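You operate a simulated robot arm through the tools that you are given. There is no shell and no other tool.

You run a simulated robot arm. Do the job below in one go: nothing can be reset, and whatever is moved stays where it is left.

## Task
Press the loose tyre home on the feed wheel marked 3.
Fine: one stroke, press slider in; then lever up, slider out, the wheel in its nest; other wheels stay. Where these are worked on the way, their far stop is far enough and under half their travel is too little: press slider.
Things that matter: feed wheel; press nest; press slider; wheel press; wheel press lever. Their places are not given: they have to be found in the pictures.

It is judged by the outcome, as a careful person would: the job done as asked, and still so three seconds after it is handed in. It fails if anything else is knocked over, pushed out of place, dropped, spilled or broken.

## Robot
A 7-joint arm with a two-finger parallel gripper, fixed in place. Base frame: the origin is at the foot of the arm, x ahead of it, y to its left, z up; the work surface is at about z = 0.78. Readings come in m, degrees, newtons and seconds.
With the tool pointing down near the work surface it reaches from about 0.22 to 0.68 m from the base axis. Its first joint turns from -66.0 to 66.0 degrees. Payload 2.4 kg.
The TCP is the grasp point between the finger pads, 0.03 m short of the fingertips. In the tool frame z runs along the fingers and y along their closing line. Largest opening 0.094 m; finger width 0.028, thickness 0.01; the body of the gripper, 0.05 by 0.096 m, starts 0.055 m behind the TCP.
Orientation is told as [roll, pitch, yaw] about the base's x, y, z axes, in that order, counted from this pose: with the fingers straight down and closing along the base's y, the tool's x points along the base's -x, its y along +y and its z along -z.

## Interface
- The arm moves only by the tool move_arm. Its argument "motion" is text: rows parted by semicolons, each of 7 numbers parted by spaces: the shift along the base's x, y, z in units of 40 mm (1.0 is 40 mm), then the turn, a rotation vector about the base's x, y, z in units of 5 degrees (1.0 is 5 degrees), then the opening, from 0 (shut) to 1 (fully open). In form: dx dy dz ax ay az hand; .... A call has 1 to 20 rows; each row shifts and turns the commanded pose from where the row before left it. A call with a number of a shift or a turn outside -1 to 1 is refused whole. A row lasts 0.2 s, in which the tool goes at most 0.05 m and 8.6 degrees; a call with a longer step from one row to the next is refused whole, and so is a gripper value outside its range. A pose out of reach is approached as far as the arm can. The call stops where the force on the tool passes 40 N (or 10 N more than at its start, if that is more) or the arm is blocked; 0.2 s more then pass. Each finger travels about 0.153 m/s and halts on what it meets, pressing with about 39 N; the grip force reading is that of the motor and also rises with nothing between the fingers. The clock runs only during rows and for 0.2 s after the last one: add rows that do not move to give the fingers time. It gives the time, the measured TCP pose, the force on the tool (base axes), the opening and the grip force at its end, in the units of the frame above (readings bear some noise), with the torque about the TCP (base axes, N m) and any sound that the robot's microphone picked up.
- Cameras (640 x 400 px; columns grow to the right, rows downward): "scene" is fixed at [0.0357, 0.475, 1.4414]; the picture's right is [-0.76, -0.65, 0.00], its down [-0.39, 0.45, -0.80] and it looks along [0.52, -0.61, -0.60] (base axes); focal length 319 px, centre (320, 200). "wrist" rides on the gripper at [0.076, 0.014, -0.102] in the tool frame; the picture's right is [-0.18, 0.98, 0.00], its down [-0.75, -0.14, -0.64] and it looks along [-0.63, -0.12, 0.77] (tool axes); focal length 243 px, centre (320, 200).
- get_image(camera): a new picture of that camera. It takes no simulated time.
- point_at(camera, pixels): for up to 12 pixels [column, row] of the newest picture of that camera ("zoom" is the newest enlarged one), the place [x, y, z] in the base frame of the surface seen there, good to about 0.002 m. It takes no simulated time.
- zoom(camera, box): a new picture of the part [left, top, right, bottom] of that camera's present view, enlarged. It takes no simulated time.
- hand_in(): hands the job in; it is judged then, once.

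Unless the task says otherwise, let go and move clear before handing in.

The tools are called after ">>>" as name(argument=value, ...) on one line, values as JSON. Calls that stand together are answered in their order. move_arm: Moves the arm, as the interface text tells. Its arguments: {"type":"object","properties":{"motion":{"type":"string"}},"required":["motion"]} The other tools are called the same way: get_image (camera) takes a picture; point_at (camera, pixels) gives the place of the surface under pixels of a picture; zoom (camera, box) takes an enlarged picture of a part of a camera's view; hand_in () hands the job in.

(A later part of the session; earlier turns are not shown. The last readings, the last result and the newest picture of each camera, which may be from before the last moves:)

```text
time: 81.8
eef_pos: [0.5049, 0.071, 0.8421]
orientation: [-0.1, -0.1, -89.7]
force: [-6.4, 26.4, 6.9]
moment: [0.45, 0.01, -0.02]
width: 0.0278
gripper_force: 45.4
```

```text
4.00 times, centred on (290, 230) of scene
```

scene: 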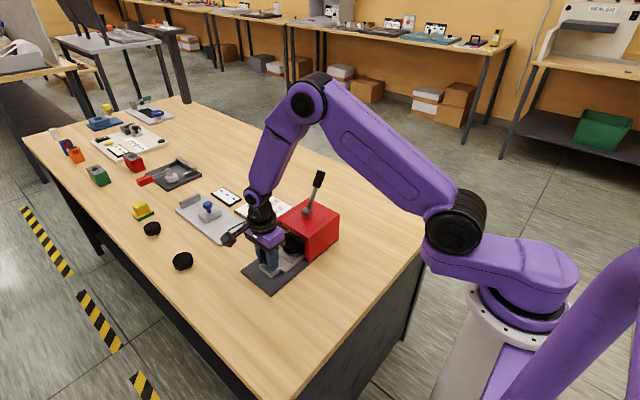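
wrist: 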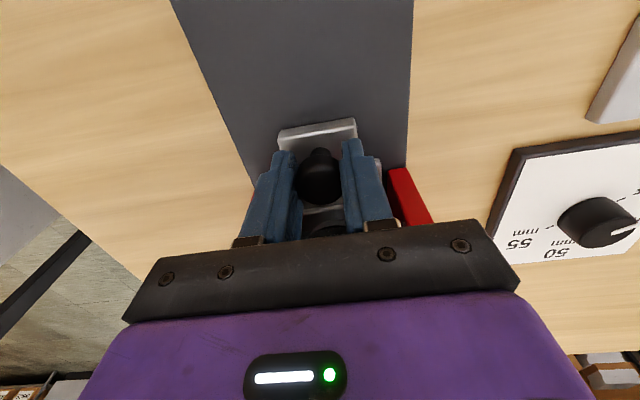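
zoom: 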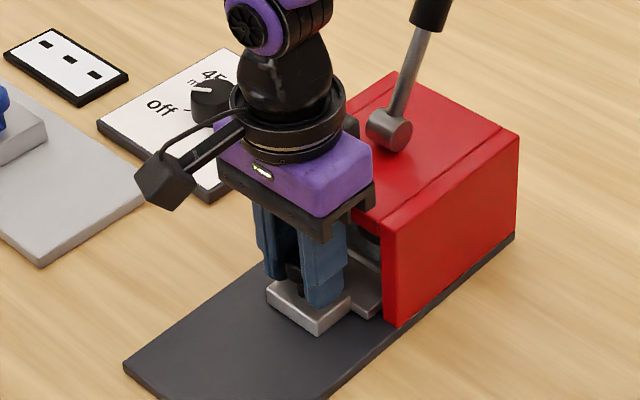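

A firm 26 N reaction at y ≈ 0.071 after ~156 mm of travel: the slider is at its far stop, with the nest under the ram. I'll open the fingers and back off up and away.

>>> move_arm(motion="0 0.03 0 0 0 0 0.15; 0 0 0 0 0 0 0.4; 0 0 0 0 0 0 0.6; 0 0 0 0 0 0 0.7; 0 0.3 0 0 0 0 0.7; 0 0.3 0.2 0 0 0 0.7; 0 0.2 0.6 0 0 0 0.7; 0 0.2 0.8 0 0 0 0.7; 0 0 0.8 0 0 0 0.7; 0 0 0.8 0 0 0 0.7; 0 0 0 0 0 0 0.7")

>>> get_image(camera="wrist")

>>> get_image(camera="scene")

>>> zoom(camera="scene", box=[240, 160, 350, 290])

```text
time: 84.2
eef_pos: [0.5044, 0.1075, 0.9719]
orientation: [-0.2, -0.1, -89.9]
force: [-0.5, 0.6, 0.0]
moment: [0.0, -0.02, -0.01]
width: 0.066
gripper_force: 0.1
```

```text
taken
```

wrist: 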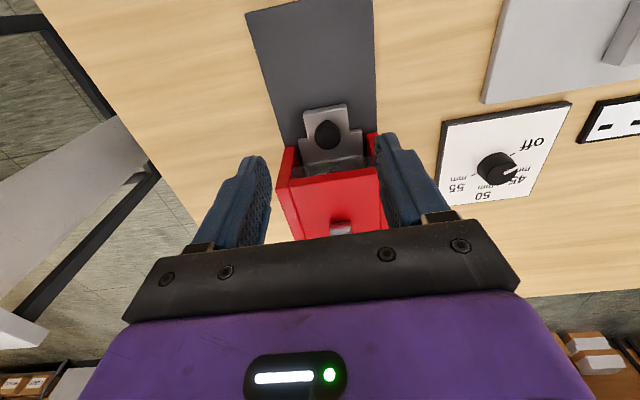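

```text
taken
```

scene: 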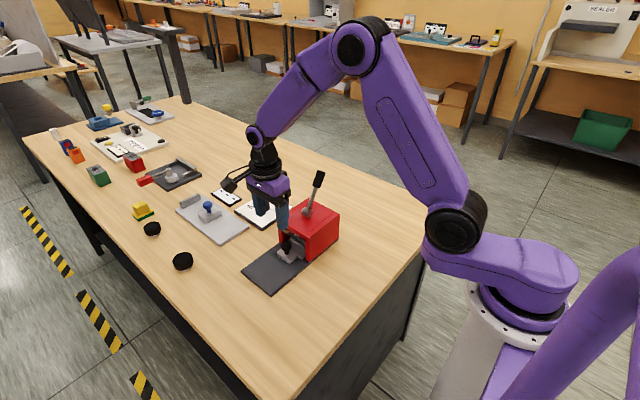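

```text
3.08 times, centred on (295, 225) of scene
```

zoom: 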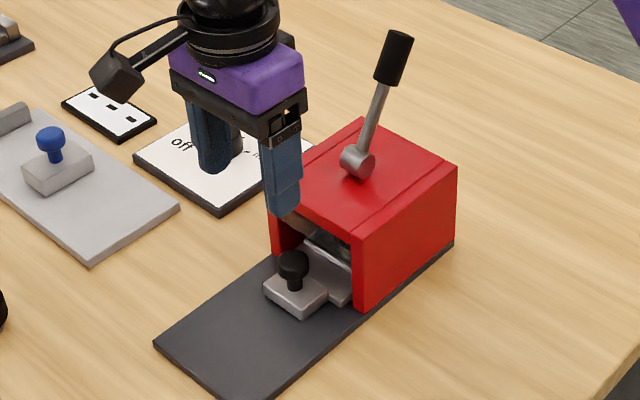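

The slider is in with the knob just in front of the press. I'll measure where it is and where the lever sits.

>>> point_at(camera="wrist", pixels=[[327, 132], [315, 132], [341, 132], [327, 147], [327, 122], [325, 104], [327, 162], [341, 227]])

>>> zoom(camera="scene", box=[290, 160, 350, 220])

>>> point_at(camera="zoom", pixels=[[308, 70], [300, 100], [290, 150], [262, 190], [230, 300], [200, 320], [318, 75], [325, 65]])

```text
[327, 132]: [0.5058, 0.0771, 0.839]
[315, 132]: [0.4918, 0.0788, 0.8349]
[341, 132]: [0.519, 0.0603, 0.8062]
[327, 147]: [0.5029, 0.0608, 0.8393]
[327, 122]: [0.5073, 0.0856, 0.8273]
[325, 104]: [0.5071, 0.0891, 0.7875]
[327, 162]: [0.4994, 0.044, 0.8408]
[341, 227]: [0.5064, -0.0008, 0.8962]
```

```text
6.67 times, centred on (320, 190) of scene
```

zoom: 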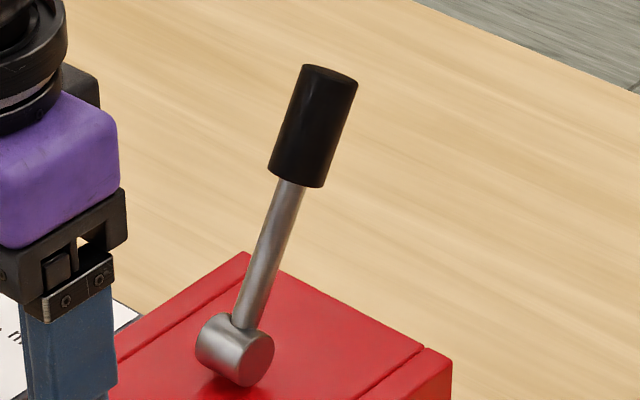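

```text
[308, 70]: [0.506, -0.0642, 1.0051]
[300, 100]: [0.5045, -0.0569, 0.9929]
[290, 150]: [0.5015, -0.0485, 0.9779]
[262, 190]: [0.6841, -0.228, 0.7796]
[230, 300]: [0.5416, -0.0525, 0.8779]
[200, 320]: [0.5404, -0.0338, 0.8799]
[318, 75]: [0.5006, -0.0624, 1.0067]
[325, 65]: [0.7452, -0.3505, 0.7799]
```

The knob is now at about (0.505, 0.0715). I'll refine the lever's pivot and axis with a few more points on the hub face and shaft.

>>> point_at(camera="zoom", pixels=[[250, 358], [252, 338], [250, 380], [268, 352], [232, 368], [259, 280], [283, 205], [270, 245], [300, 160], [318, 110], [330, 80], [345, 80]])

```text
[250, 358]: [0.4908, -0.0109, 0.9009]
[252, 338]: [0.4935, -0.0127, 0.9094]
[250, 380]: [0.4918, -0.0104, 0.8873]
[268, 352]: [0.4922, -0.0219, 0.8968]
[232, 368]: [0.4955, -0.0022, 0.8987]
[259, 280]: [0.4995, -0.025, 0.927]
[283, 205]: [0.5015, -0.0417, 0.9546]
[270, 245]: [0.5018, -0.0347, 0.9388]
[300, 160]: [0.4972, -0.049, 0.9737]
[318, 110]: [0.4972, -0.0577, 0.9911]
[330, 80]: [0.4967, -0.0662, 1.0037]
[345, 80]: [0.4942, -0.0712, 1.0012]
```

The pivot is at about y −0.012, z 0.898, and the lever leans back ~27° with the grip at radius ~0.07–0.12. I'll go up and over to hover above the lever grip, fingers opening along x.

>>> move_arm(motion="0 0 0.8 0 0 0 0.7; 0 0 0.8 0 0 0 0.7; 0 0 0.8 0 0 0 0.7; 0 0 0.8 0 0 0 0.7; 0 -0.5 0 0 0 0 0.7; 0 -0.8 0 0 0 0 0.7; 0 -0.8 0 0 0 0 0.7; 0 -0.8 0 0 0 0 0.7; 0 -0.8 0 0 0 0 0.7; 0 -0.4 0 0 0 0 0.7; 0 0 0 0 0 0 0.7; 0 0 0 0 0 0 0.7")

>>> get_image(camera="wrist")

>>> get_image(camera="scene")

```text
time: 86.8
eef_pos: [0.5042, -0.0542, 1.0983]
orientation: [-0.2, -0.1, -89.9]
force: [-0.8, 0.9, 0.7]
moment: [0.0, -0.01, -0.01]
width: 0.066
gripper_force: 0.1
```

```text
taken
```

wrist: 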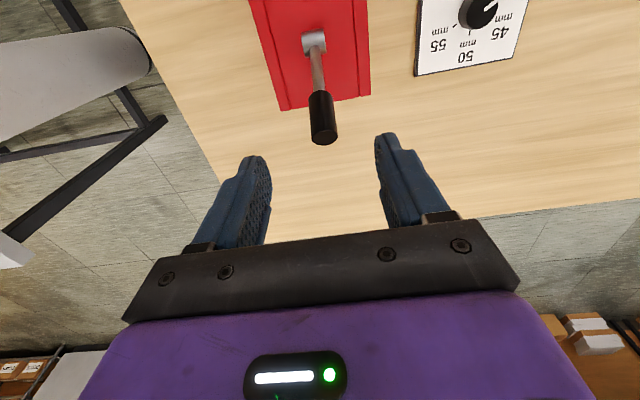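

```text
taken
```

scene: 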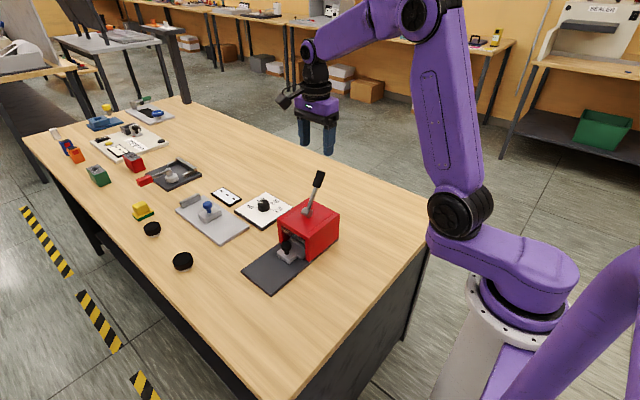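

The lever grip is in the wrist view at (323,118), between the finger lines. I'll measure it for an accurate grasp.

>>> point_at(camera="wrist", pixels=[[324, 138], [322, 120], [313, 120], [332, 120], [320, 100], [312, 100], [329, 100], [317, 70], [314, 45], [306, 40], [322, 40], [325, 130]])

>>> zoom(camera="wrist", box=[270, 20, 380, 160])

```text
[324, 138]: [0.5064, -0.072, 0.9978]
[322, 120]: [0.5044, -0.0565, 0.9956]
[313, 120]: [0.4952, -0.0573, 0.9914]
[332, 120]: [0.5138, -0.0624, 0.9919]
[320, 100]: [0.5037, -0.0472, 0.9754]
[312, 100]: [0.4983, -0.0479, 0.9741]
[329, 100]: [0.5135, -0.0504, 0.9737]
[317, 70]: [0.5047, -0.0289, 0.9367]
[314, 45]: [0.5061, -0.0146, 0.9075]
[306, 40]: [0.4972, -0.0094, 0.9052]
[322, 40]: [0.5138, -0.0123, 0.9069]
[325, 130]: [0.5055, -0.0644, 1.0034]
```

```text
2.86 times, centred on (325, 90) of wrist
```

zoom: 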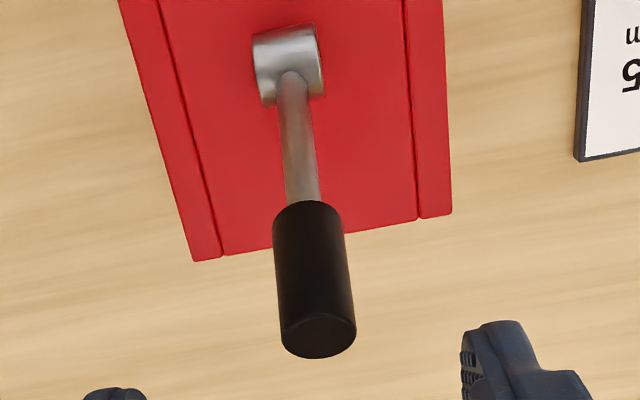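

The grip is at x ≈ 0.5045, ~20 mm thick, leaning back 30°. I'll descend so the pads straddle the middle of the grip.

>>> move_arm(motion="0 -0.1 -0.3 0 0 0 0.7; 0 0 -0.6 0 0 0 0.7; 0 0 -0.6 0 0 0 0.7; 0 0 -0.6 0 0 0 0.7; 0 0 -0.5 0 0 0 0.7; 0 0 -0.35 0 0 0 0.7; 0 0 0 0 0 0 0.7; 0 0 0 0 0 0 0.7")

>>> get_image(camera="wrist")

>>> zoom(camera="scene", box=[260, 120, 360, 240])

```text
time: 88.6
eef_pos: [0.5062, -0.0588, 0.98]
orientation: [-0.2, -0.1, -90.0]
force: [0.0, -0.1, -0.5]
moment: [-0.01, 0.01, -0.02]
width: 0.0659
gripper_force: 0.1
```

```text
taken
```

wrist: 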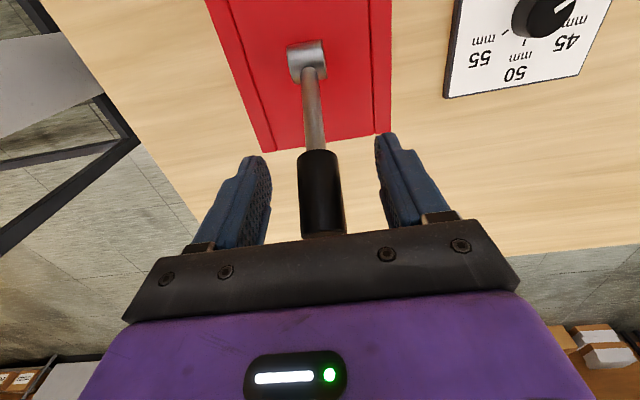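

```text
3.33 times, centred on (310, 180) of scene
```

zoom: 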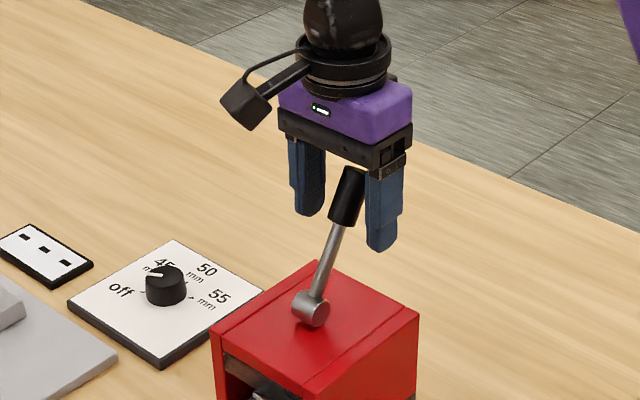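

The grip at (321,190) lies centred between the pads. I'll close on it.

>>> move_arm(motion="0 0 0 0 0 0 0.5; 0 0 0 0 0 0 0.3; 0 0 0 0 0 0 0.18; 0 0 0 0 0 0 0.15; 0 0 0 0 0 0 0.15")

>>> zoom(camera="wrist", box=[240, 30, 400, 250])

```text
time: 89.8
eef_pos: [0.505, -0.0577, 0.9786]
orientation: [-0.3, 0.0, -89.9]
force: [-8.8, 0.5, 1.3]
moment: [0.03, -0.07, -0.13]
width: 0.0276
gripper_force: 45.3
```

```text
1.82 times, centred on (320, 140) of wrist
```

zoom: 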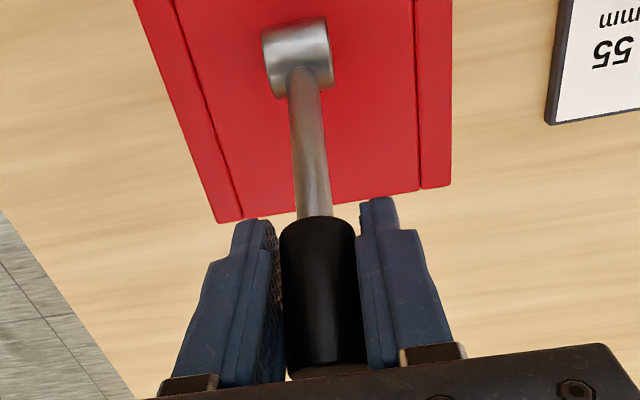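

Closed on the grip. I'll begin the stroke with a small swing toward +y along the lever's arc to feel which way it goes.

>>> move_arm(motion="0 0.184 0.096 0 0 0 0.15; 0 0.1915 0.079 0 0 0 0.15; 0 0 0 0 0 0 0.15")

>>> get_image(camera="wrist")

>>> zoom(camera="scene", box=[260, 120, 360, 270])

```text
time: 90.6
eef_pos: [0.5054, -0.0437, 0.9887]
orientation: [-0.2, -0.1, -90.0]
force: [-10.7, -13.3, -3.4]
moment: [-1.13, -0.04, -0.15]
width: 0.0276
gripper_force: 45.4
```

```text
taken
```

wrist: 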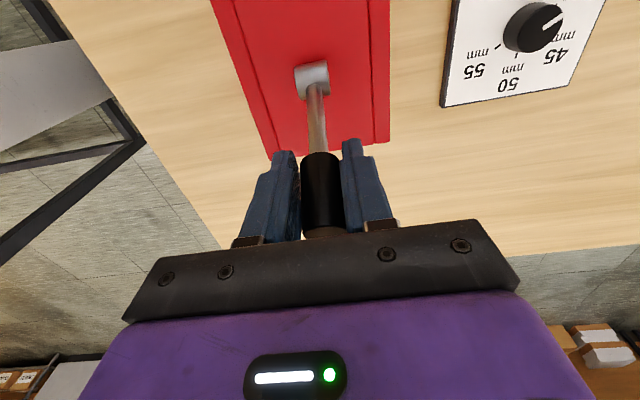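

```text
2.67 times, centred on (310, 195) of scene
```

zoom: 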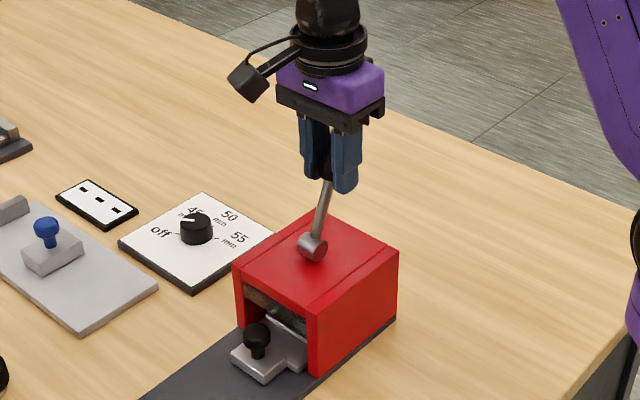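

The lever follows toward +y with about 13 N resistance. I'll continue along the arc, letting the tool tilt partly with the lever to ease the twist.

>>> move_arm(motion="0 0.1975 0.062 -0.7 0 0 0.15; 0 0.202 0.045 -0.7 0 0 0.15; 0 0.2055 0.027 -0.7 0 0 0.15; 0 0.207 0.009 -0.7 0 0 0.15; 0 0 0 0 0 0 0.15")

>>> zoom(camera="scene", box=[260, 120, 360, 270])

```text
time: 91.8
eef_pos: [0.5054, -0.0126, 0.9934]
orientation: [-0.2, -14.2, -89.9]
force: [-3.1, -14.4, 6.3]
moment: [-1.26, 0.34, -0.32]
width: 0.0281
gripper_force: 45.4
```

```text
2.67 times, centred on (310, 195) of scene
```

zoom: 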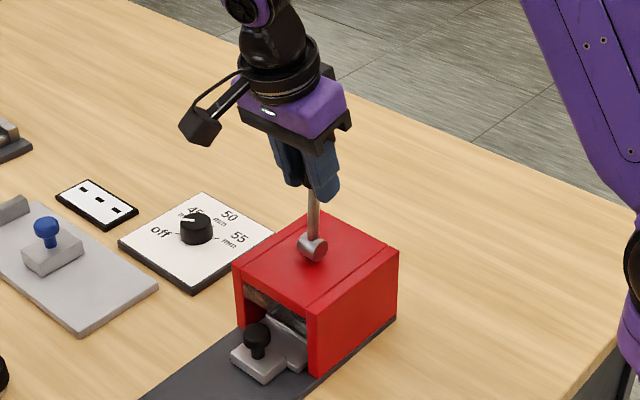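

The lever is now vertical, resistance steady at ~14 N. Continuing the stroke.

>>> move_arm(motion="0 0.207 -0.009 -0.7 0 0 0.15; 0 0.2055 -0.027 -0.7 0 0 0.15; 0 0.202 -0.045 -0.7 0 0 0.15; 0 0.1975 -0.062 -0.7 0 0 0.15; 0 0 0 0 0 0 0.15")

>>> zoom(camera="scene", box=[250, 120, 350, 270])

```text
time: 93.0
eef_pos: [0.506, 0.0206, 0.9867]
orientation: [-0.6, -28.2, -89.9]
force: [-12.7, -8.3, -9.4]
moment: [-0.43, -0.01, -0.13]
width: 0.0261
gripper_force: 45.2
```

```text
2.67 times, centred on (300, 195) of scene
```

zoom: 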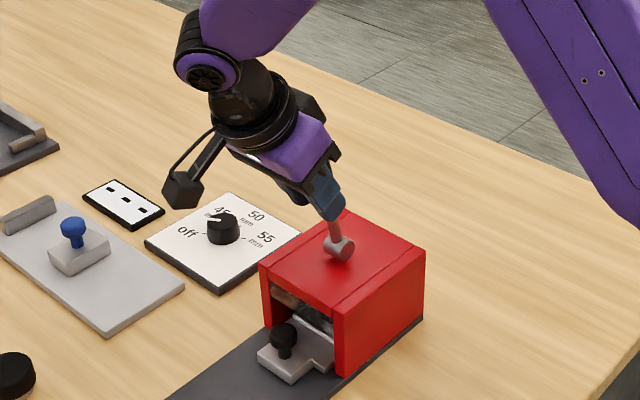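

>>> move_arm(motion="0 0.18 -0.1 -0.7 0 0 0.15; 0 0.18 -0.105 -0.7 0 0 0.15; 0 0.17 -0.115 -0.7 0 0 0.15; 0 0.16 -0.13 -0.7 0 0 0.15; 0 0 0 0 0 0 0.15")

>>> zoom(camera="scene", box=[240, 130, 340, 280])

```text
time: 94.2
eef_pos: [0.5049, 0.0483, 0.9706]
orientation: [-0.2, -42.2, -89.9]
force: [-5.1, 0.2, 20.4]
moment: [-1.22, 0.01, -0.28]
width: 0.0234
gripper_force: 45.1
```

```text
2.67 times, centred on (290, 205) of scene
```

zoom: 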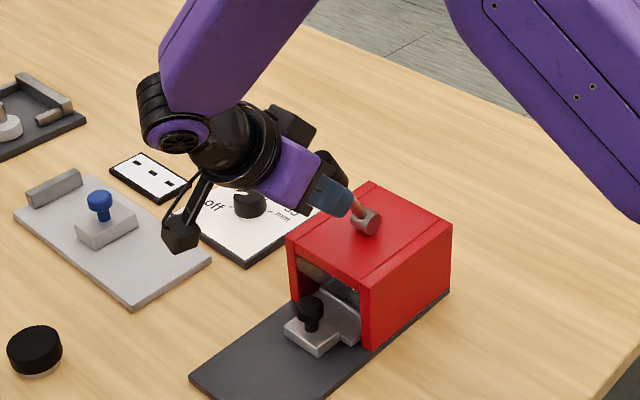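

Lever at about 40° forward; tangential resistance ~13 N. I'll continue, easing slightly outward.

>>> move_arm(motion="0 0.16 -0.13 -0.8 0 0 0.15; 0 0.145 -0.15 -0.8 0 0 0.15; 0 0.126 -0.164 -0.8 0 0 0.15; 0 0 0 0 0 0 0.15")

>>> zoom(camera="scene", box=[240, 130, 340, 280])

>>> get_image(camera="wrist")

```text
time: 95.2
eef_pos: [0.504, 0.0674, 0.9524]
orientation: [-0.3, -54.2, -89.8]
force: [0.0, -0.2, 0.4]
moment: [0.02, 0.02, 0.03]
width: 0.0141
gripper_force: 0.1
```

```text
2.67 times, centred on (290, 205) of scene
```

zoom: 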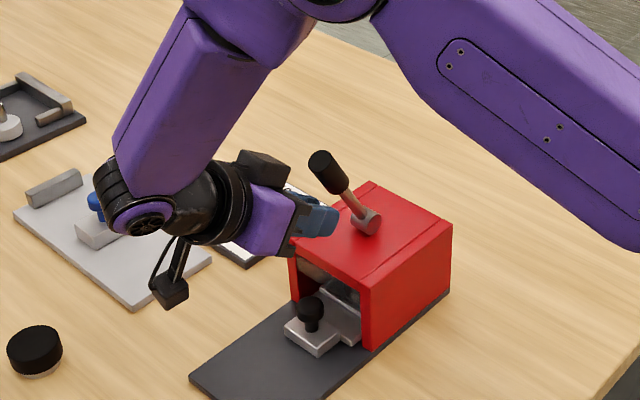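

```text
taken
```

wrist: 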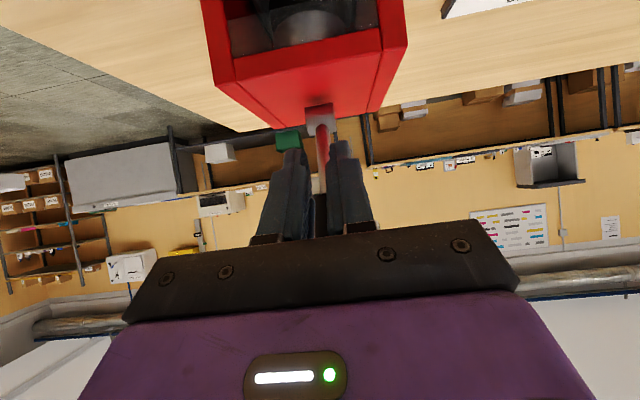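

The grip slipped off: the lever stands at roughly 35° forward and the closed fingers are now just below it with zero force. I'll retreat along the tool axis, straighten up, and then push the lever from behind with closed fingers instead.

>>> move_arm(motion="0 0.4 0.29 0 0 0 0.1; 0 0.65 0.47 0 0 0 0.1; 0 0.65 0.47 0 0 0 0.1; 0 0.65 0.47 0 0 0 0.1; 0 0 0.3 1 0 0 0.05; 0 0 0.3 1 0 0 0; 0 0 0.3 1 0 0 0; 0 0 0.3 1 0 0 0; 0 0 0.3 1 0 0 0; 0 0 0.3 1 0 0 0; 0 0 0 1 0 0 0; 0 0 0 1 0 0 0; 0 0 0 1 0 0 0; 0 0 0 1 0 0 0; 0 0 0 0.84 0 0 0; 0 0 0 0 0 0 0")

>>> get_image(camera="wrist")

>>> get_image(camera="scene")

>>> zoom(camera="scene", box=[250, 160, 350, 280])

```text
time: 98.6
eef_pos: [0.505, 0.1598, 1.0899]
orientation: [-0.2, 0.2, -89.9]
force: [0.4, 0.0, 0.4]
moment: [0.0, 0.0, 0.0]
width: 0.0001
gripper_force: 33.3
```

```text
taken
```

wrist: 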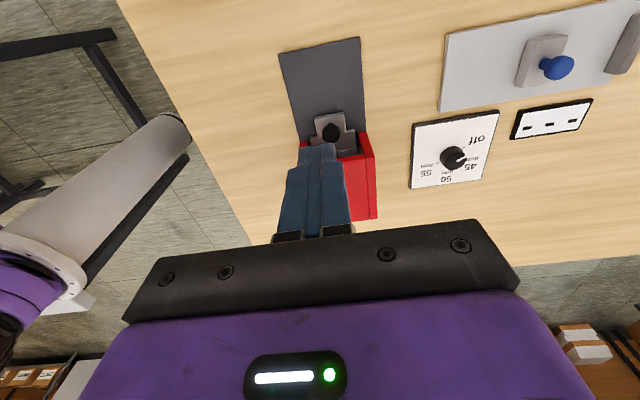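

```text
taken
```

scene: 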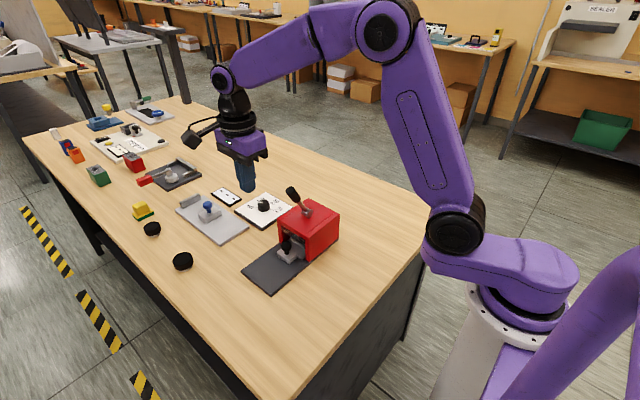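

```text
3.33 times, centred on (300, 220) of scene
```

zoom: 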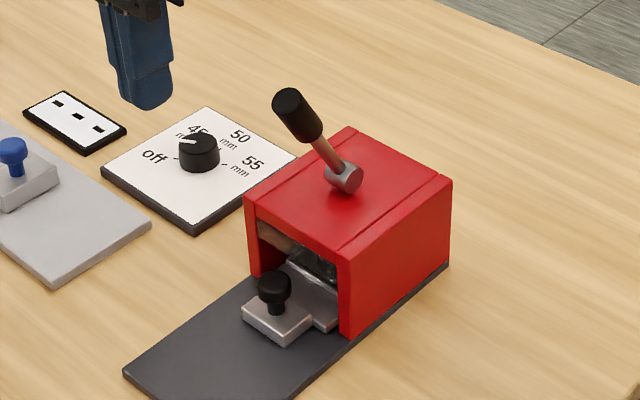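

The lever now leans forward on its own (zoom (300,115)). I'll measure its angle.

>>> point_at(camera="zoom", pixels=[[289, 97], [297, 115], [308, 132], [325, 152], [345, 178], [285, 102], [310, 120], [300, 95]])

>>> zoom(camera="scene", box=[270, 215, 330, 265])

```text
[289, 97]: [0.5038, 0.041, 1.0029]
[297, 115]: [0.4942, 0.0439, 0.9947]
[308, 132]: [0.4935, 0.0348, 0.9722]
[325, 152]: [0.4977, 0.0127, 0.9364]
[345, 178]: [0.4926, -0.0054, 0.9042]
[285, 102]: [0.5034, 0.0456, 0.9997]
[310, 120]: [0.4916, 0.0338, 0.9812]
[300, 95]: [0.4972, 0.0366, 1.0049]
```

```text
8.00 times, centred on (300, 240) of scene
```

zoom: 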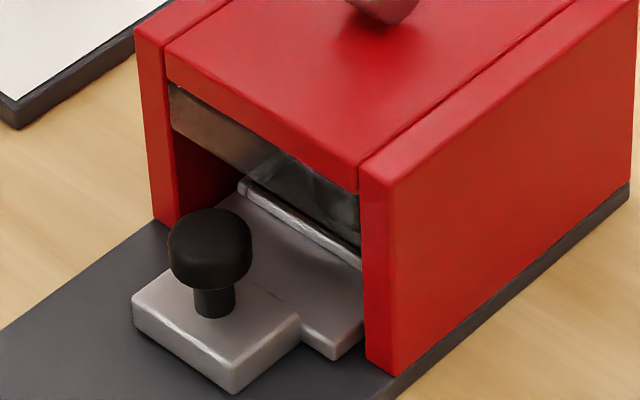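

The lever sits near +28° and may already have met its forward stop. I'll take a low look into the press opening with fingers opened wide, to see whether the ram has come down on the tyre.

>>> move_arm(motion="0 0.3 -0.5 -0.7 0 0 0.5; 0 0.3 -0.5 -0.7 0 0 1; 0 0.2 -0.5 -0.7 0 0 1; 0 0.2 -0.5 -0.7 0 0 1; 0 0.2 -0.5 -0.7 0 0 1; 0 0.2 -0.5 -0.7 0 0 1; 0 0.1 -0.5 -0.7 0 0 1; 0 0 -0.5 -0.7 0 0 1; 0 0 -0.4 -0.7 0 0 1; 0 0 -0.3 -0.7 0 0 1; 0 0 0 0 0 0 1")

>>> get_image(camera="wrist")

>>> get_image(camera="scene")

```text
time: 101.0
eef_pos: [0.505, 0.2218, 0.9034]
orientation: [-0.2, -34.9, -89.9]
force: [0.4, 0.4, -0.5]
moment: [0.0, 0.03, 0.0]
width: 0.0941
gripper_force: 0.1
```

```text
taken
```

wrist: 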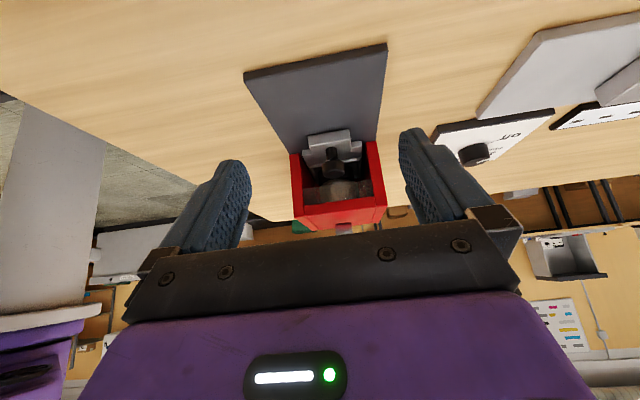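

```text
taken
```

scene: 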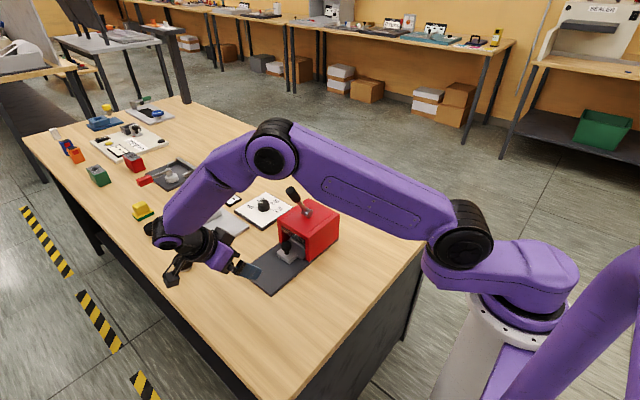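

>>> zoom(camera="wrist", box=[280, 120, 400, 235])

>>> zoom(camera="wrist", box=[305, 165, 375, 215])

```text
3.48 times, centred on (340, 178) of wrist
```

zoom: 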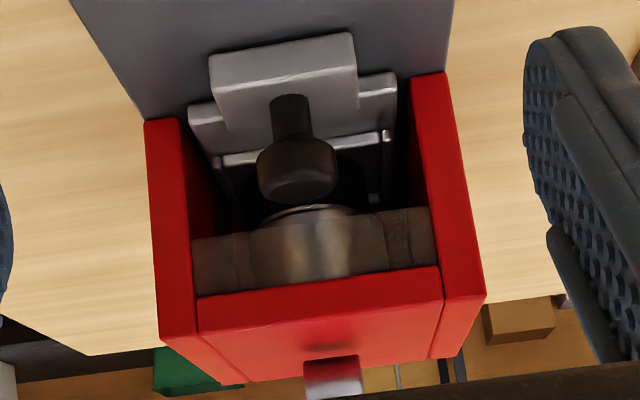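

```text
8.00 times, centred on (340, 190) of wrist
```

zoom: 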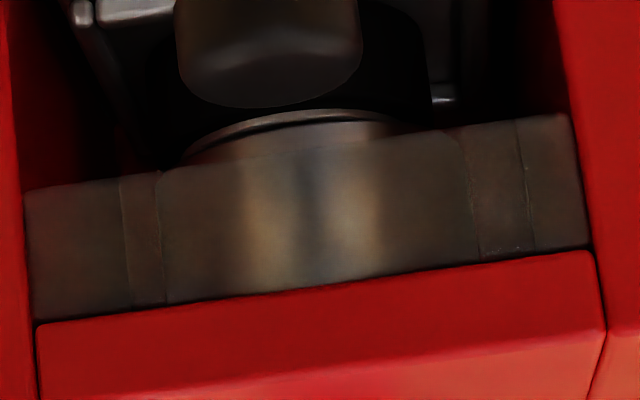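

>>> point_at(camera="zoom", pixels=[[290, 118], [240, 128], [390, 115], [395, 95], [400, 60], [400, 30], [160, 100], [300, 220], [300, 180], [300, 150], [445, 100], [90, 15]])

```text
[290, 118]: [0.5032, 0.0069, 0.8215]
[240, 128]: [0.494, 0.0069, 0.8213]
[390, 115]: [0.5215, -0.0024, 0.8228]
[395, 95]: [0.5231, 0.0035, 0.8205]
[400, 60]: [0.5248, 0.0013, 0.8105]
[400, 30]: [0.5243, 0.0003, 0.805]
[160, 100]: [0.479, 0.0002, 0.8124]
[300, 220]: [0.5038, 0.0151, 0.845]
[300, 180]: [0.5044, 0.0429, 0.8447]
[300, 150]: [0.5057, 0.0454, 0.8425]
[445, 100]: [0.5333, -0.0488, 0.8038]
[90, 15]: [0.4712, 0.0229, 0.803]
```

The ram's lower rim is at z ≈ 0.8215 and the tyre top is right under it, about 9.5 mm lower than before, so the tyre has been pressed down. To be sure the lever really is at its lower stop, I'll go behind it with closed fingers and push it gently forward.

>>> move_arm(motion="0 0 0.7 1 0 0 0.6; 0 0 0.7 1 0 0 0.2; 0 0 0.7 1 0 0 0; 0 0 0.7 1 0 0 0; 0 0 0.7 1 0 0 0; 0 0 0.7 1 0 0 0; 0 0 0.7 1 0 0 0; 0 -0.9 0 0 0 0 0; 0 -0.9 0 0 0 0 0; 0 -0.9 0 0 0 0 0; 0 -0.9 0 0 0 0 0; 0 -0.9 0 0 0 0 0; 0 -0.9 0 0 0 0 0; 0 -0.9 0 0 0 0 0; 0 0 -0.6 0 0 0 0; 0 0 -0.6 0 0 0 0; 0 0 -0.5 0 0 0 0; 0 0 0 0 0 0 0")

>>> get_image(camera="scene")

>>> zoom(camera="scene", box=[260, 140, 350, 250])

```text
time: 104.8
eef_pos: [0.5047, -0.033, 1.0302]
orientation: [-0.2, 0.1, -89.9]
force: [-0.3, -0.3, -0.5]
moment: [-0.03, 0.0, 0.01]
width: 0.0002
gripper_force: 33.0
```

```text
taken
```

scene: 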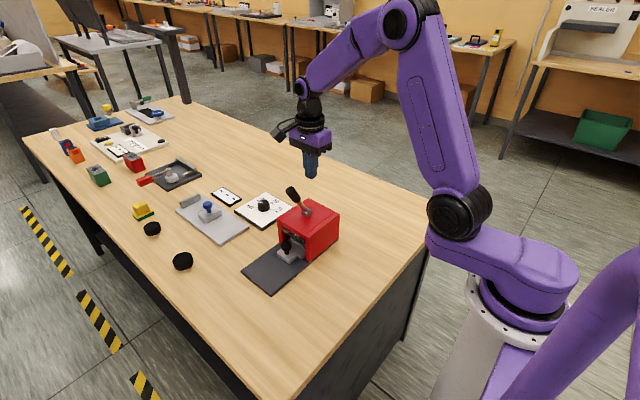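

```text
3.64 times, centred on (305, 195) of scene
```

zoom: 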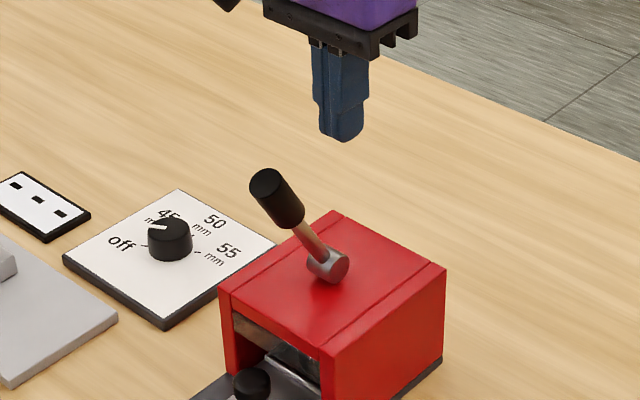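

I'll lower the closed fingertips to the height of the grip and ease +y until they touch its back.

>>> move_arm(motion="0 0 -0.4 0 0 0 0; 0 0 -0.35 0 0 0 0; 0 0.3 0 0 0 0 0; 0 0.25 0 0 0 0 0; 0 0.1 0 0 0 0 0; 0 0.1 0 0 0 0 0; 0 0.1 0 0 0 0 0; 0 0 0 0 0 0 0")

>>> zoom(camera="scene", box=[260, 140, 350, 250])

```text
time: 106.6
eef_pos: [0.5058, -0.0007, 1.0015]
orientation: [-0.2, 0.1, -89.8]
force: [0.5, -3.5, 0.5]
moment: [-0.11, 0.01, 0.01]
width: 0.0
gripper_force: 33.0
```

```text
3.64 times, centred on (305, 195) of scene
```

zoom: 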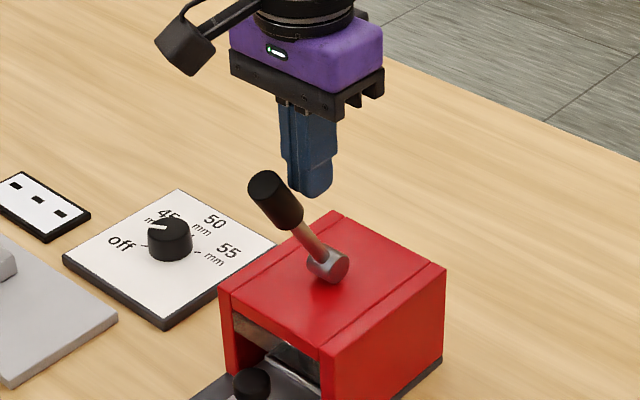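

Light contact (−3.5 N). I'll push on in small steps forward and slightly down.

>>> move_arm(motion="0 0.1 -0.03 0 0 0 0; 0 0.1 -0.03 0 0 0 0; 0 0 0 0 0 0 0")

>>> zoom(camera="scene", box=[260, 140, 350, 250])

```text
time: 107.2
eef_pos: [0.5058, 0.0006, 1.0018]
orientation: [-0.1, -0.2, -90.3]
force: [-1.4, -4.7, 2.7]
moment: [-0.09, 0.09, -0.01]
width: 0.0
gripper_force: 33.7
stopped in row 3: the force on the tool passed its limit at 43 N (the readings are from after the stop); the commanded pose is now the measured one
```

```text
3.64 times, centred on (305, 195) of scene
```

zoom: 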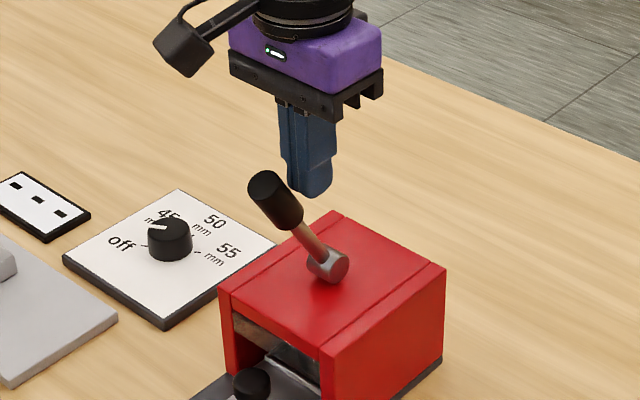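

Force shot to 43 N with the lever not moving: it is hard against its lower stop, so the stroke is complete. Now I'll back off, go over to the front side and push the lever back up.

>>> move_arm(motion="0 -0.3 0 0 0 0 0; 0 -0.3 0.3 0 0 0 0; 0 0 0.9 0 0 0 0; 0 0 0.9 0 0 0 0; 0 0.5 0.2 0 0 0 0; 0 0.9 0 0 0 0 0; 0 0.9 0 0 0 0 0; 0 0.9 0 0 0 0 0; 0 0.3 0 0 0 0 0; 0 0 -0.7 0 0 0 0; 0 0 -0.8 0 0 0 0; 0 0 -0.8 0 0 0 0; 0 0 0 0 0 0 0; 0 0 0 0 0 0 0")

>>> zoom(camera="scene", box=[240, 140, 340, 260])

```text
time: 110.2
eef_pos: [0.5058, 0.1187, 0.9998]
orientation: [-0.1, -0.3, -90.3]
force: [-0.3, 0.2, -0.5]
moment: [0.02, 0.02, 0.05]
width: 0.0
gripper_force: 32.8
```

```text
3.33 times, centred on (290, 200) of scene
```

zoom: 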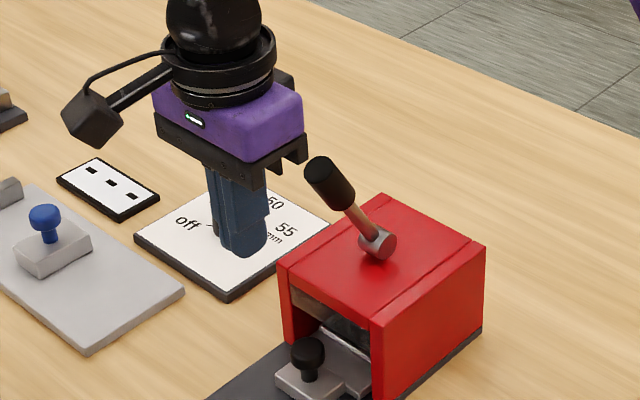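

The closed fingers are in front of the lever at grip height. I'll push it back toward −y.

>>> move_arm(motion="0 -0.5 0 0 0 0 0; 0 -0.5 0 0 0 0 0; 0 -0.25 0 0 0 0 0; 0 -0.25 0 0 0 0 0; 0 -0.25 0 0 0 0 0; 0 -0.25 0 0 0 0 0; 0 -0.25 0 0 0 0 0; 0 0 0 0 0 0 0")

>>> zoom(camera="scene", box=[250, 140, 350, 260])

```text
time: 111.4
eef_pos: [0.5066, 0.0555, 1.0035]
orientation: [0.2, 0.0, -89.8]
force: [-4.5, 4.5, 8.8]
moment: [-0.12, 0.05, -0.08]
width: 0.0
gripper_force: 33.1
stopped in row 5: the force on the tool passed its limit at 48 N (the readings are from after the stop); the commanded pose is now the measured one
```

```text
3.33 times, centred on (300, 200) of scene
```

zoom: 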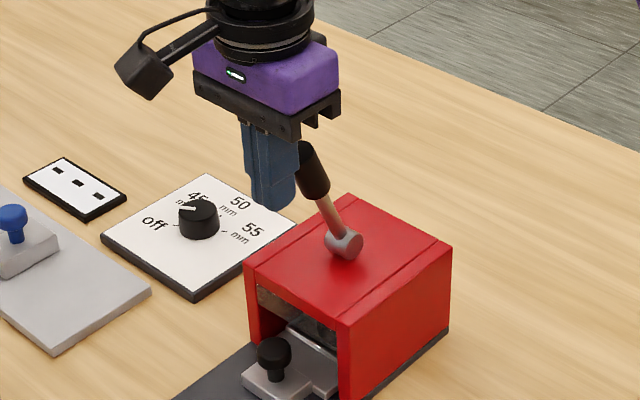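

Pushing purely sideways jammed against the rising grip (48 N) with the lever now at about 22°. I'll follow the grip's arc, rising as I push.

>>> move_arm(motion="0 -0.12 0.06 0 0 0 0; 0 -0.24 0.09 0 0 0 0; 0 -0.25 0.065 0 0 0 0; 0 0 0 0 0 0 0")

>>> zoom(camera="scene", box=[250, 140, 350, 260])

```text
time: 112.4
eef_pos: [0.5065, 0.031, 1.0124]
orientation: [0.5, -0.1, -89.8]
force: [-5.4, 6.3, 20.0]
moment: [-0.31, 0.13, -0.08]
width: 0.0
gripper_force: 33.2
```

```text
3.33 times, centred on (300, 200) of scene
```

zoom: 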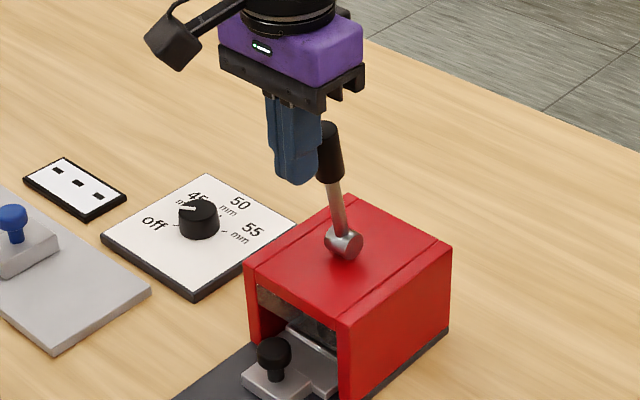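

It is moving well; the lever is near 10°. Continuing past vertical with a little more lift.

>>> move_arm(motion="0 -0.2 0.08 0 0 0 0; 0 -0.25 0.04 0 0 0 0; 0 -0.25 0.01 0 0 0 0; 0 0 0 0 0 0 0")

>>> zoom(camera="scene", box=[250, 140, 350, 260])

```text
time: 113.4
eef_pos: [0.5062, 0.0016, 1.0165]
orientation: [0.1, -0.1, -89.9]
force: [0.6, 0.8, 0.6]
moment: [-0.02, 0.0, 0.0]
width: 0.0002
gripper_force: 33.3
```

```text
3.33 times, centred on (300, 200) of scene
```

zoom: 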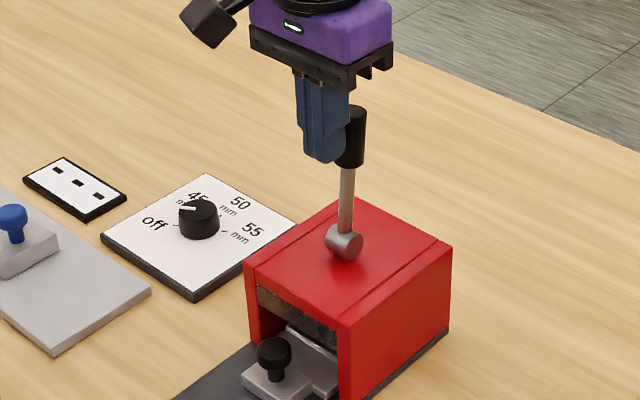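

>>> move_arm(motion="0 -0.2 -0.01 0 0 0 0; 0 -0.2 -0.03 0 0 0 0; 0 -0.2 -0.04 0 0 0 0; 0 0 0 0 0 0 0")

>>> zoom(camera="scene", box=[260, 140, 360, 260])

```text
time: 114.4
eef_pos: [0.5056, -0.0223, 1.0128]
orientation: [0.3, -0.1, -89.9]
force: [1.1, 1.5, 0.1]
moment: [0.05, -0.01, 0.01]
width: 0.0
gripper_force: 33.1
```

```text
3.33 times, centred on (310, 200) of scene
```

zoom: 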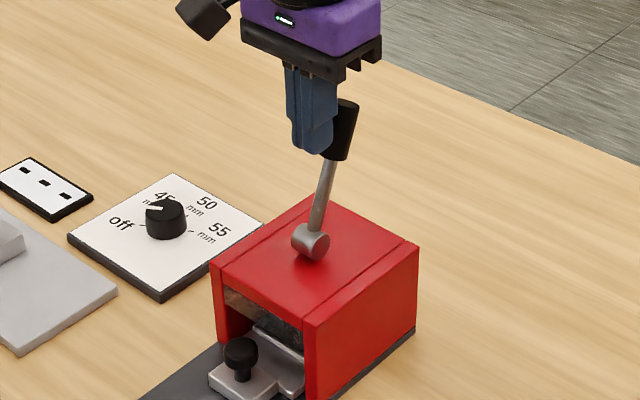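

The lever is back to about −20°, moving freely. A little further to its upper stop.

>>> move_arm(motion="0 -0.12 -0.06 0 0 0 0; 0 -0.1 -0.06 0 0 0 0; 0 -0.1 -0.06 0 0 0 0; 0 0 0 0 0 0 0")

>>> zoom(camera="scene", box=[260, 140, 360, 260])

```text
time: 115.4
eef_pos: [0.506, -0.0351, 1.0065]
orientation: [0.3, 0.1, -89.7]
force: [2.2, 3.1, 3.2]
moment: [0.06, -0.06, 0.03]
width: 0.0001
gripper_force: 33.4
```

```text
3.33 times, centred on (310, 200) of scene
```

zoom: 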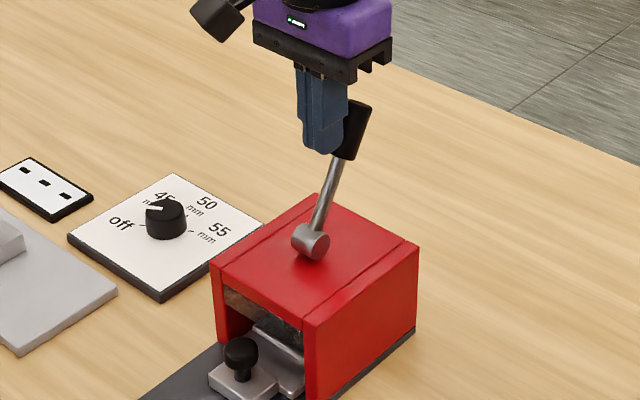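

>>> move_arm(motion="0 -0.07 -0.03 0 0 0 0; 0 -0.07 -0.03 0 0 0 0; 0 0 0 0 0 0 0")

>>> zoom(camera="scene", box=[260, 140, 360, 260])

```text
time: 116.1
eef_pos: [0.5059, -0.0331, 1.0059]
orientation: [0.2, 0.3, -89.5]
force: [-1.8, 4.9, 3.2]
moment: [0.1, 0.06, -0.03]
width: 0.0001
gripper_force: 33.2
stopped in row 3: the force on the tool passed its limit at 42 N (the readings are from after the stop); the commanded pose is now the measured one
```

```text
3.33 times, centred on (310, 200) of scene
```

zoom: 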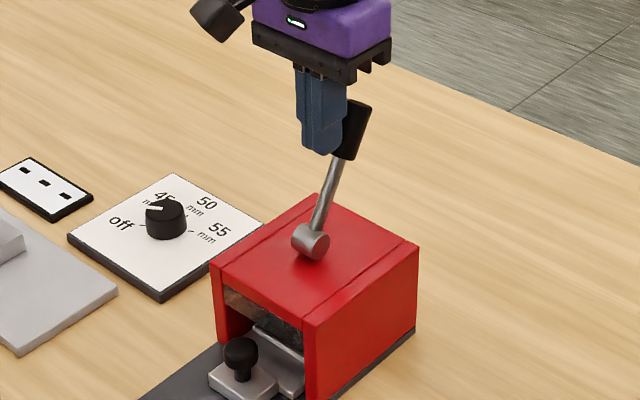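

The lever is back up against its upper stop. I'll withdraw the hand over the front and look at the press before pulling the slider out.

>>> move_arm(motion="0 0.3 0.1 0 0 0 0; 0 0.4 0.4 0 0 0 0; 0 0.2 0.8 0 0 0 0.2; 0 0.8 0.4 0 0 0 0.5; 0 0.9 0 0 0 0 0.7; 0 0.9 0 0 0 0 0.7; 0 0 -0.5 0 0 0 0.7; 0 0 -0.8 0 0 0 0.7; 0 0 -0.8 0 0 0 0.7; 0 0 0 0 0 0 0.7")

>>> get_image(camera="wrist")

>>> get_image(camera="scene")

>>> zoom(camera="scene", box=[260, 160, 350, 280])

```text
time: 118.3
eef_pos: [0.5075, 0.1056, 0.9904]
orientation: [0.3, 0.3, -89.6]
force: [0.6, 0.1, -0.4]
moment: [-0.01, -0.05, 0.02]
width: 0.0659
gripper_force: 0.0
```

```text
taken
```

wrist: 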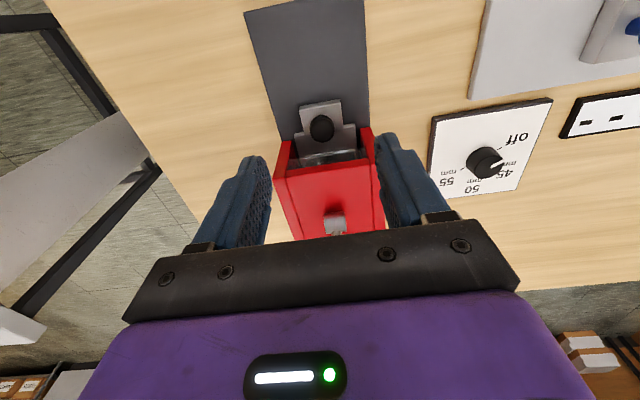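

```text
taken
```

scene: 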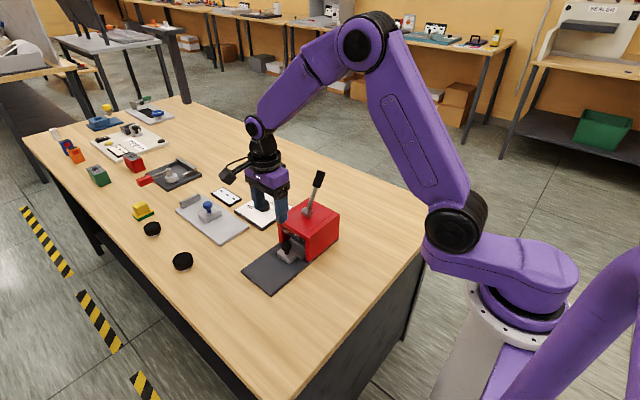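

```text
3.33 times, centred on (305, 220) of scene
```

zoom: 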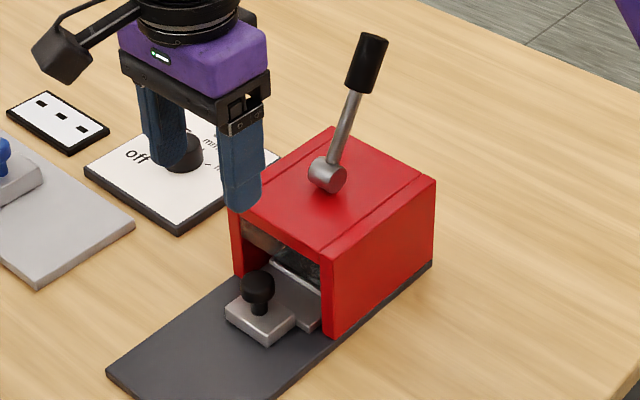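

The lever is up and the ram cleared. I'll descend in front of the knob with open fingers, then move in around it.

>>> move_arm(motion="-0.03 0 -0.6 0 0 0 0.7; 0 0 -0.8 0 0 0 0.7; 0 0 -0.8 0 0 0 0.7; 0 0 -0.8 0 0 0 0.7; 0 0 -0.5 0 0 0 0.7; 0 0 -0.2 0 0 0 0.7; 0 -0.3 0 0 0 0 0.7; 0 -0.3 0 0 0 0 0.7; 0 -0.16 0 0 0 0 0.7; 0 0 0 0 0 0 0.7")

>>> get_image(camera="wrist")

>>> zoom(camera="scene", box=[240, 180, 340, 290])

```text
time: 120.5
eef_pos: [0.5069, 0.0772, 0.842]
orientation: [0.3, 0.3, -89.6]
force: [0.8, -0.5, 0.7]
moment: [-0.02, -0.01, 0.0]
width: 0.066
gripper_force: 0.0
```

```text
taken
```

wrist: 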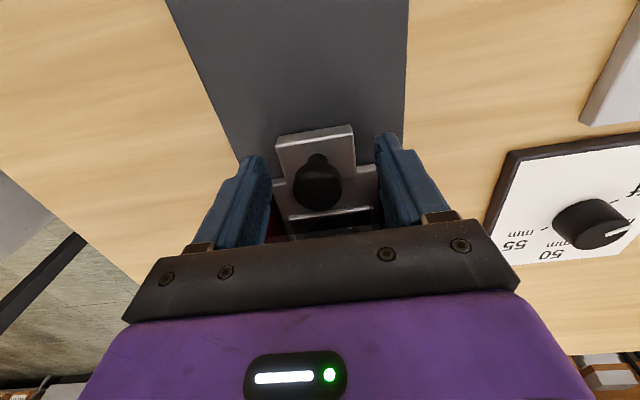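

```text
3.64 times, centred on (290, 235) of scene
```

zoom: 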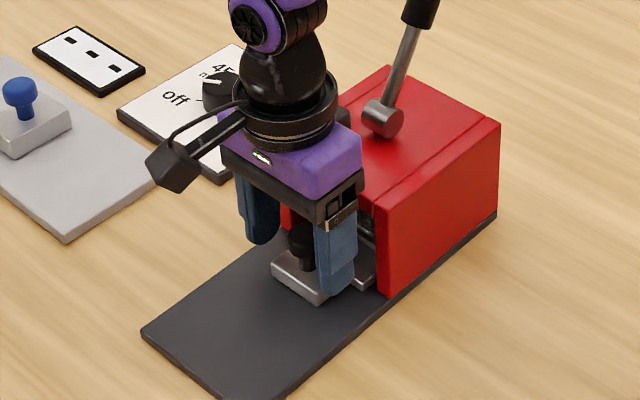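

The knob at (318,188) is centred on the grasp point (about 1 mm to −x). I'll correct and close on it.

>>> move_arm(motion="-0.025 -0.03 0 0 0 0 0.7; 0 0 0 0 0 0 0.5; 0 0 0 0 0 0 0.35; 0 0 0 0 0 0 0.25; 0 0 0 0 0 0 0.15; 0 0 0 0 0 0 0.15")

```text
time: 121.9
eef_pos: [0.5051, 0.0756, 0.842]
orientation: [0.1, 0.2, -89.6]
force: [-7.8, -0.7, 2.6]
moment: [-0.08, 0.08, -0.15]
width: 0.029
gripper_force: 45.3
```

Gripped evenly. I'll pull the slider out slowly in +y.

>>> move_arm(motion="0 0.1 0 0 0 0 0.15; 0 0.2 0 0 0 0 0.15; 0 0.2 0 0 0 0 0.15; 0 0.2 0 0 0 0 0.15; 0 0.2 0 0 0 0 0.15; 0 0 0 0 0 0 0.15")

>>> zoom(camera="scene", box=[230, 180, 340, 290])

```text
time: 123.3
eef_pos: [0.5047, 0.1096, 0.8425]
orientation: [0.2, 0.1, -89.5]
force: [-11.9, -1.3, 7.3]
moment: [-0.13, 0.04, -0.2]
width: 0.029
gripper_force: 44.8
```

```text
3.64 times, centred on (285, 235) of scene
```

zoom: 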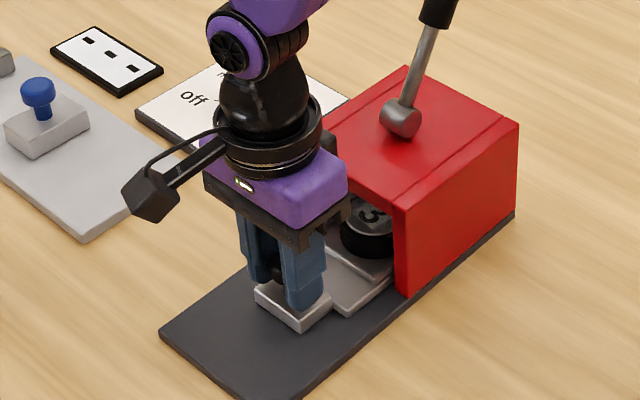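

Now the hub's top face is exposed and shows "3" (zoom (375,215)): it is the right wheel and the tyre has gone home. I'll continue pulling the slider out.

>>> move_arm(motion="0 0.2 0 0 0 0 0.15; 0 0.25 0 0 0 0 0.15; 0 0.25 0 0 0 0 0.15; 0 0.25 0 0 0 0 0.15; 0 0.25 0 0 0 0 0.15; 0 0.25 0 0 0 0 0.15; 0 0.2 0 0 0 0 0.15; 0 0.2 0 0 0 0 0.15; 0 0.2 0 0 0 0 0.15; 0 0 0 0 0 0 0.15")

>>> zoom(camera="scene", box=[220, 190, 330, 300])

```text
time: 125.5
eef_pos: [0.5054, 0.1905, 0.8419]
orientation: [0.2, 0.2, -89.5]
force: [-1.3, -2.0, -3.6]
moment: [-0.23, -0.13, -0.04]
width: 0.0287
gripper_force: 45.0
```

```text
3.64 times, centred on (275, 245) of scene
```

zoom: 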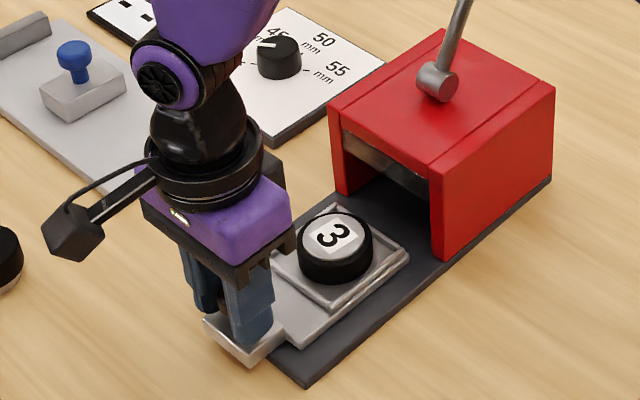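

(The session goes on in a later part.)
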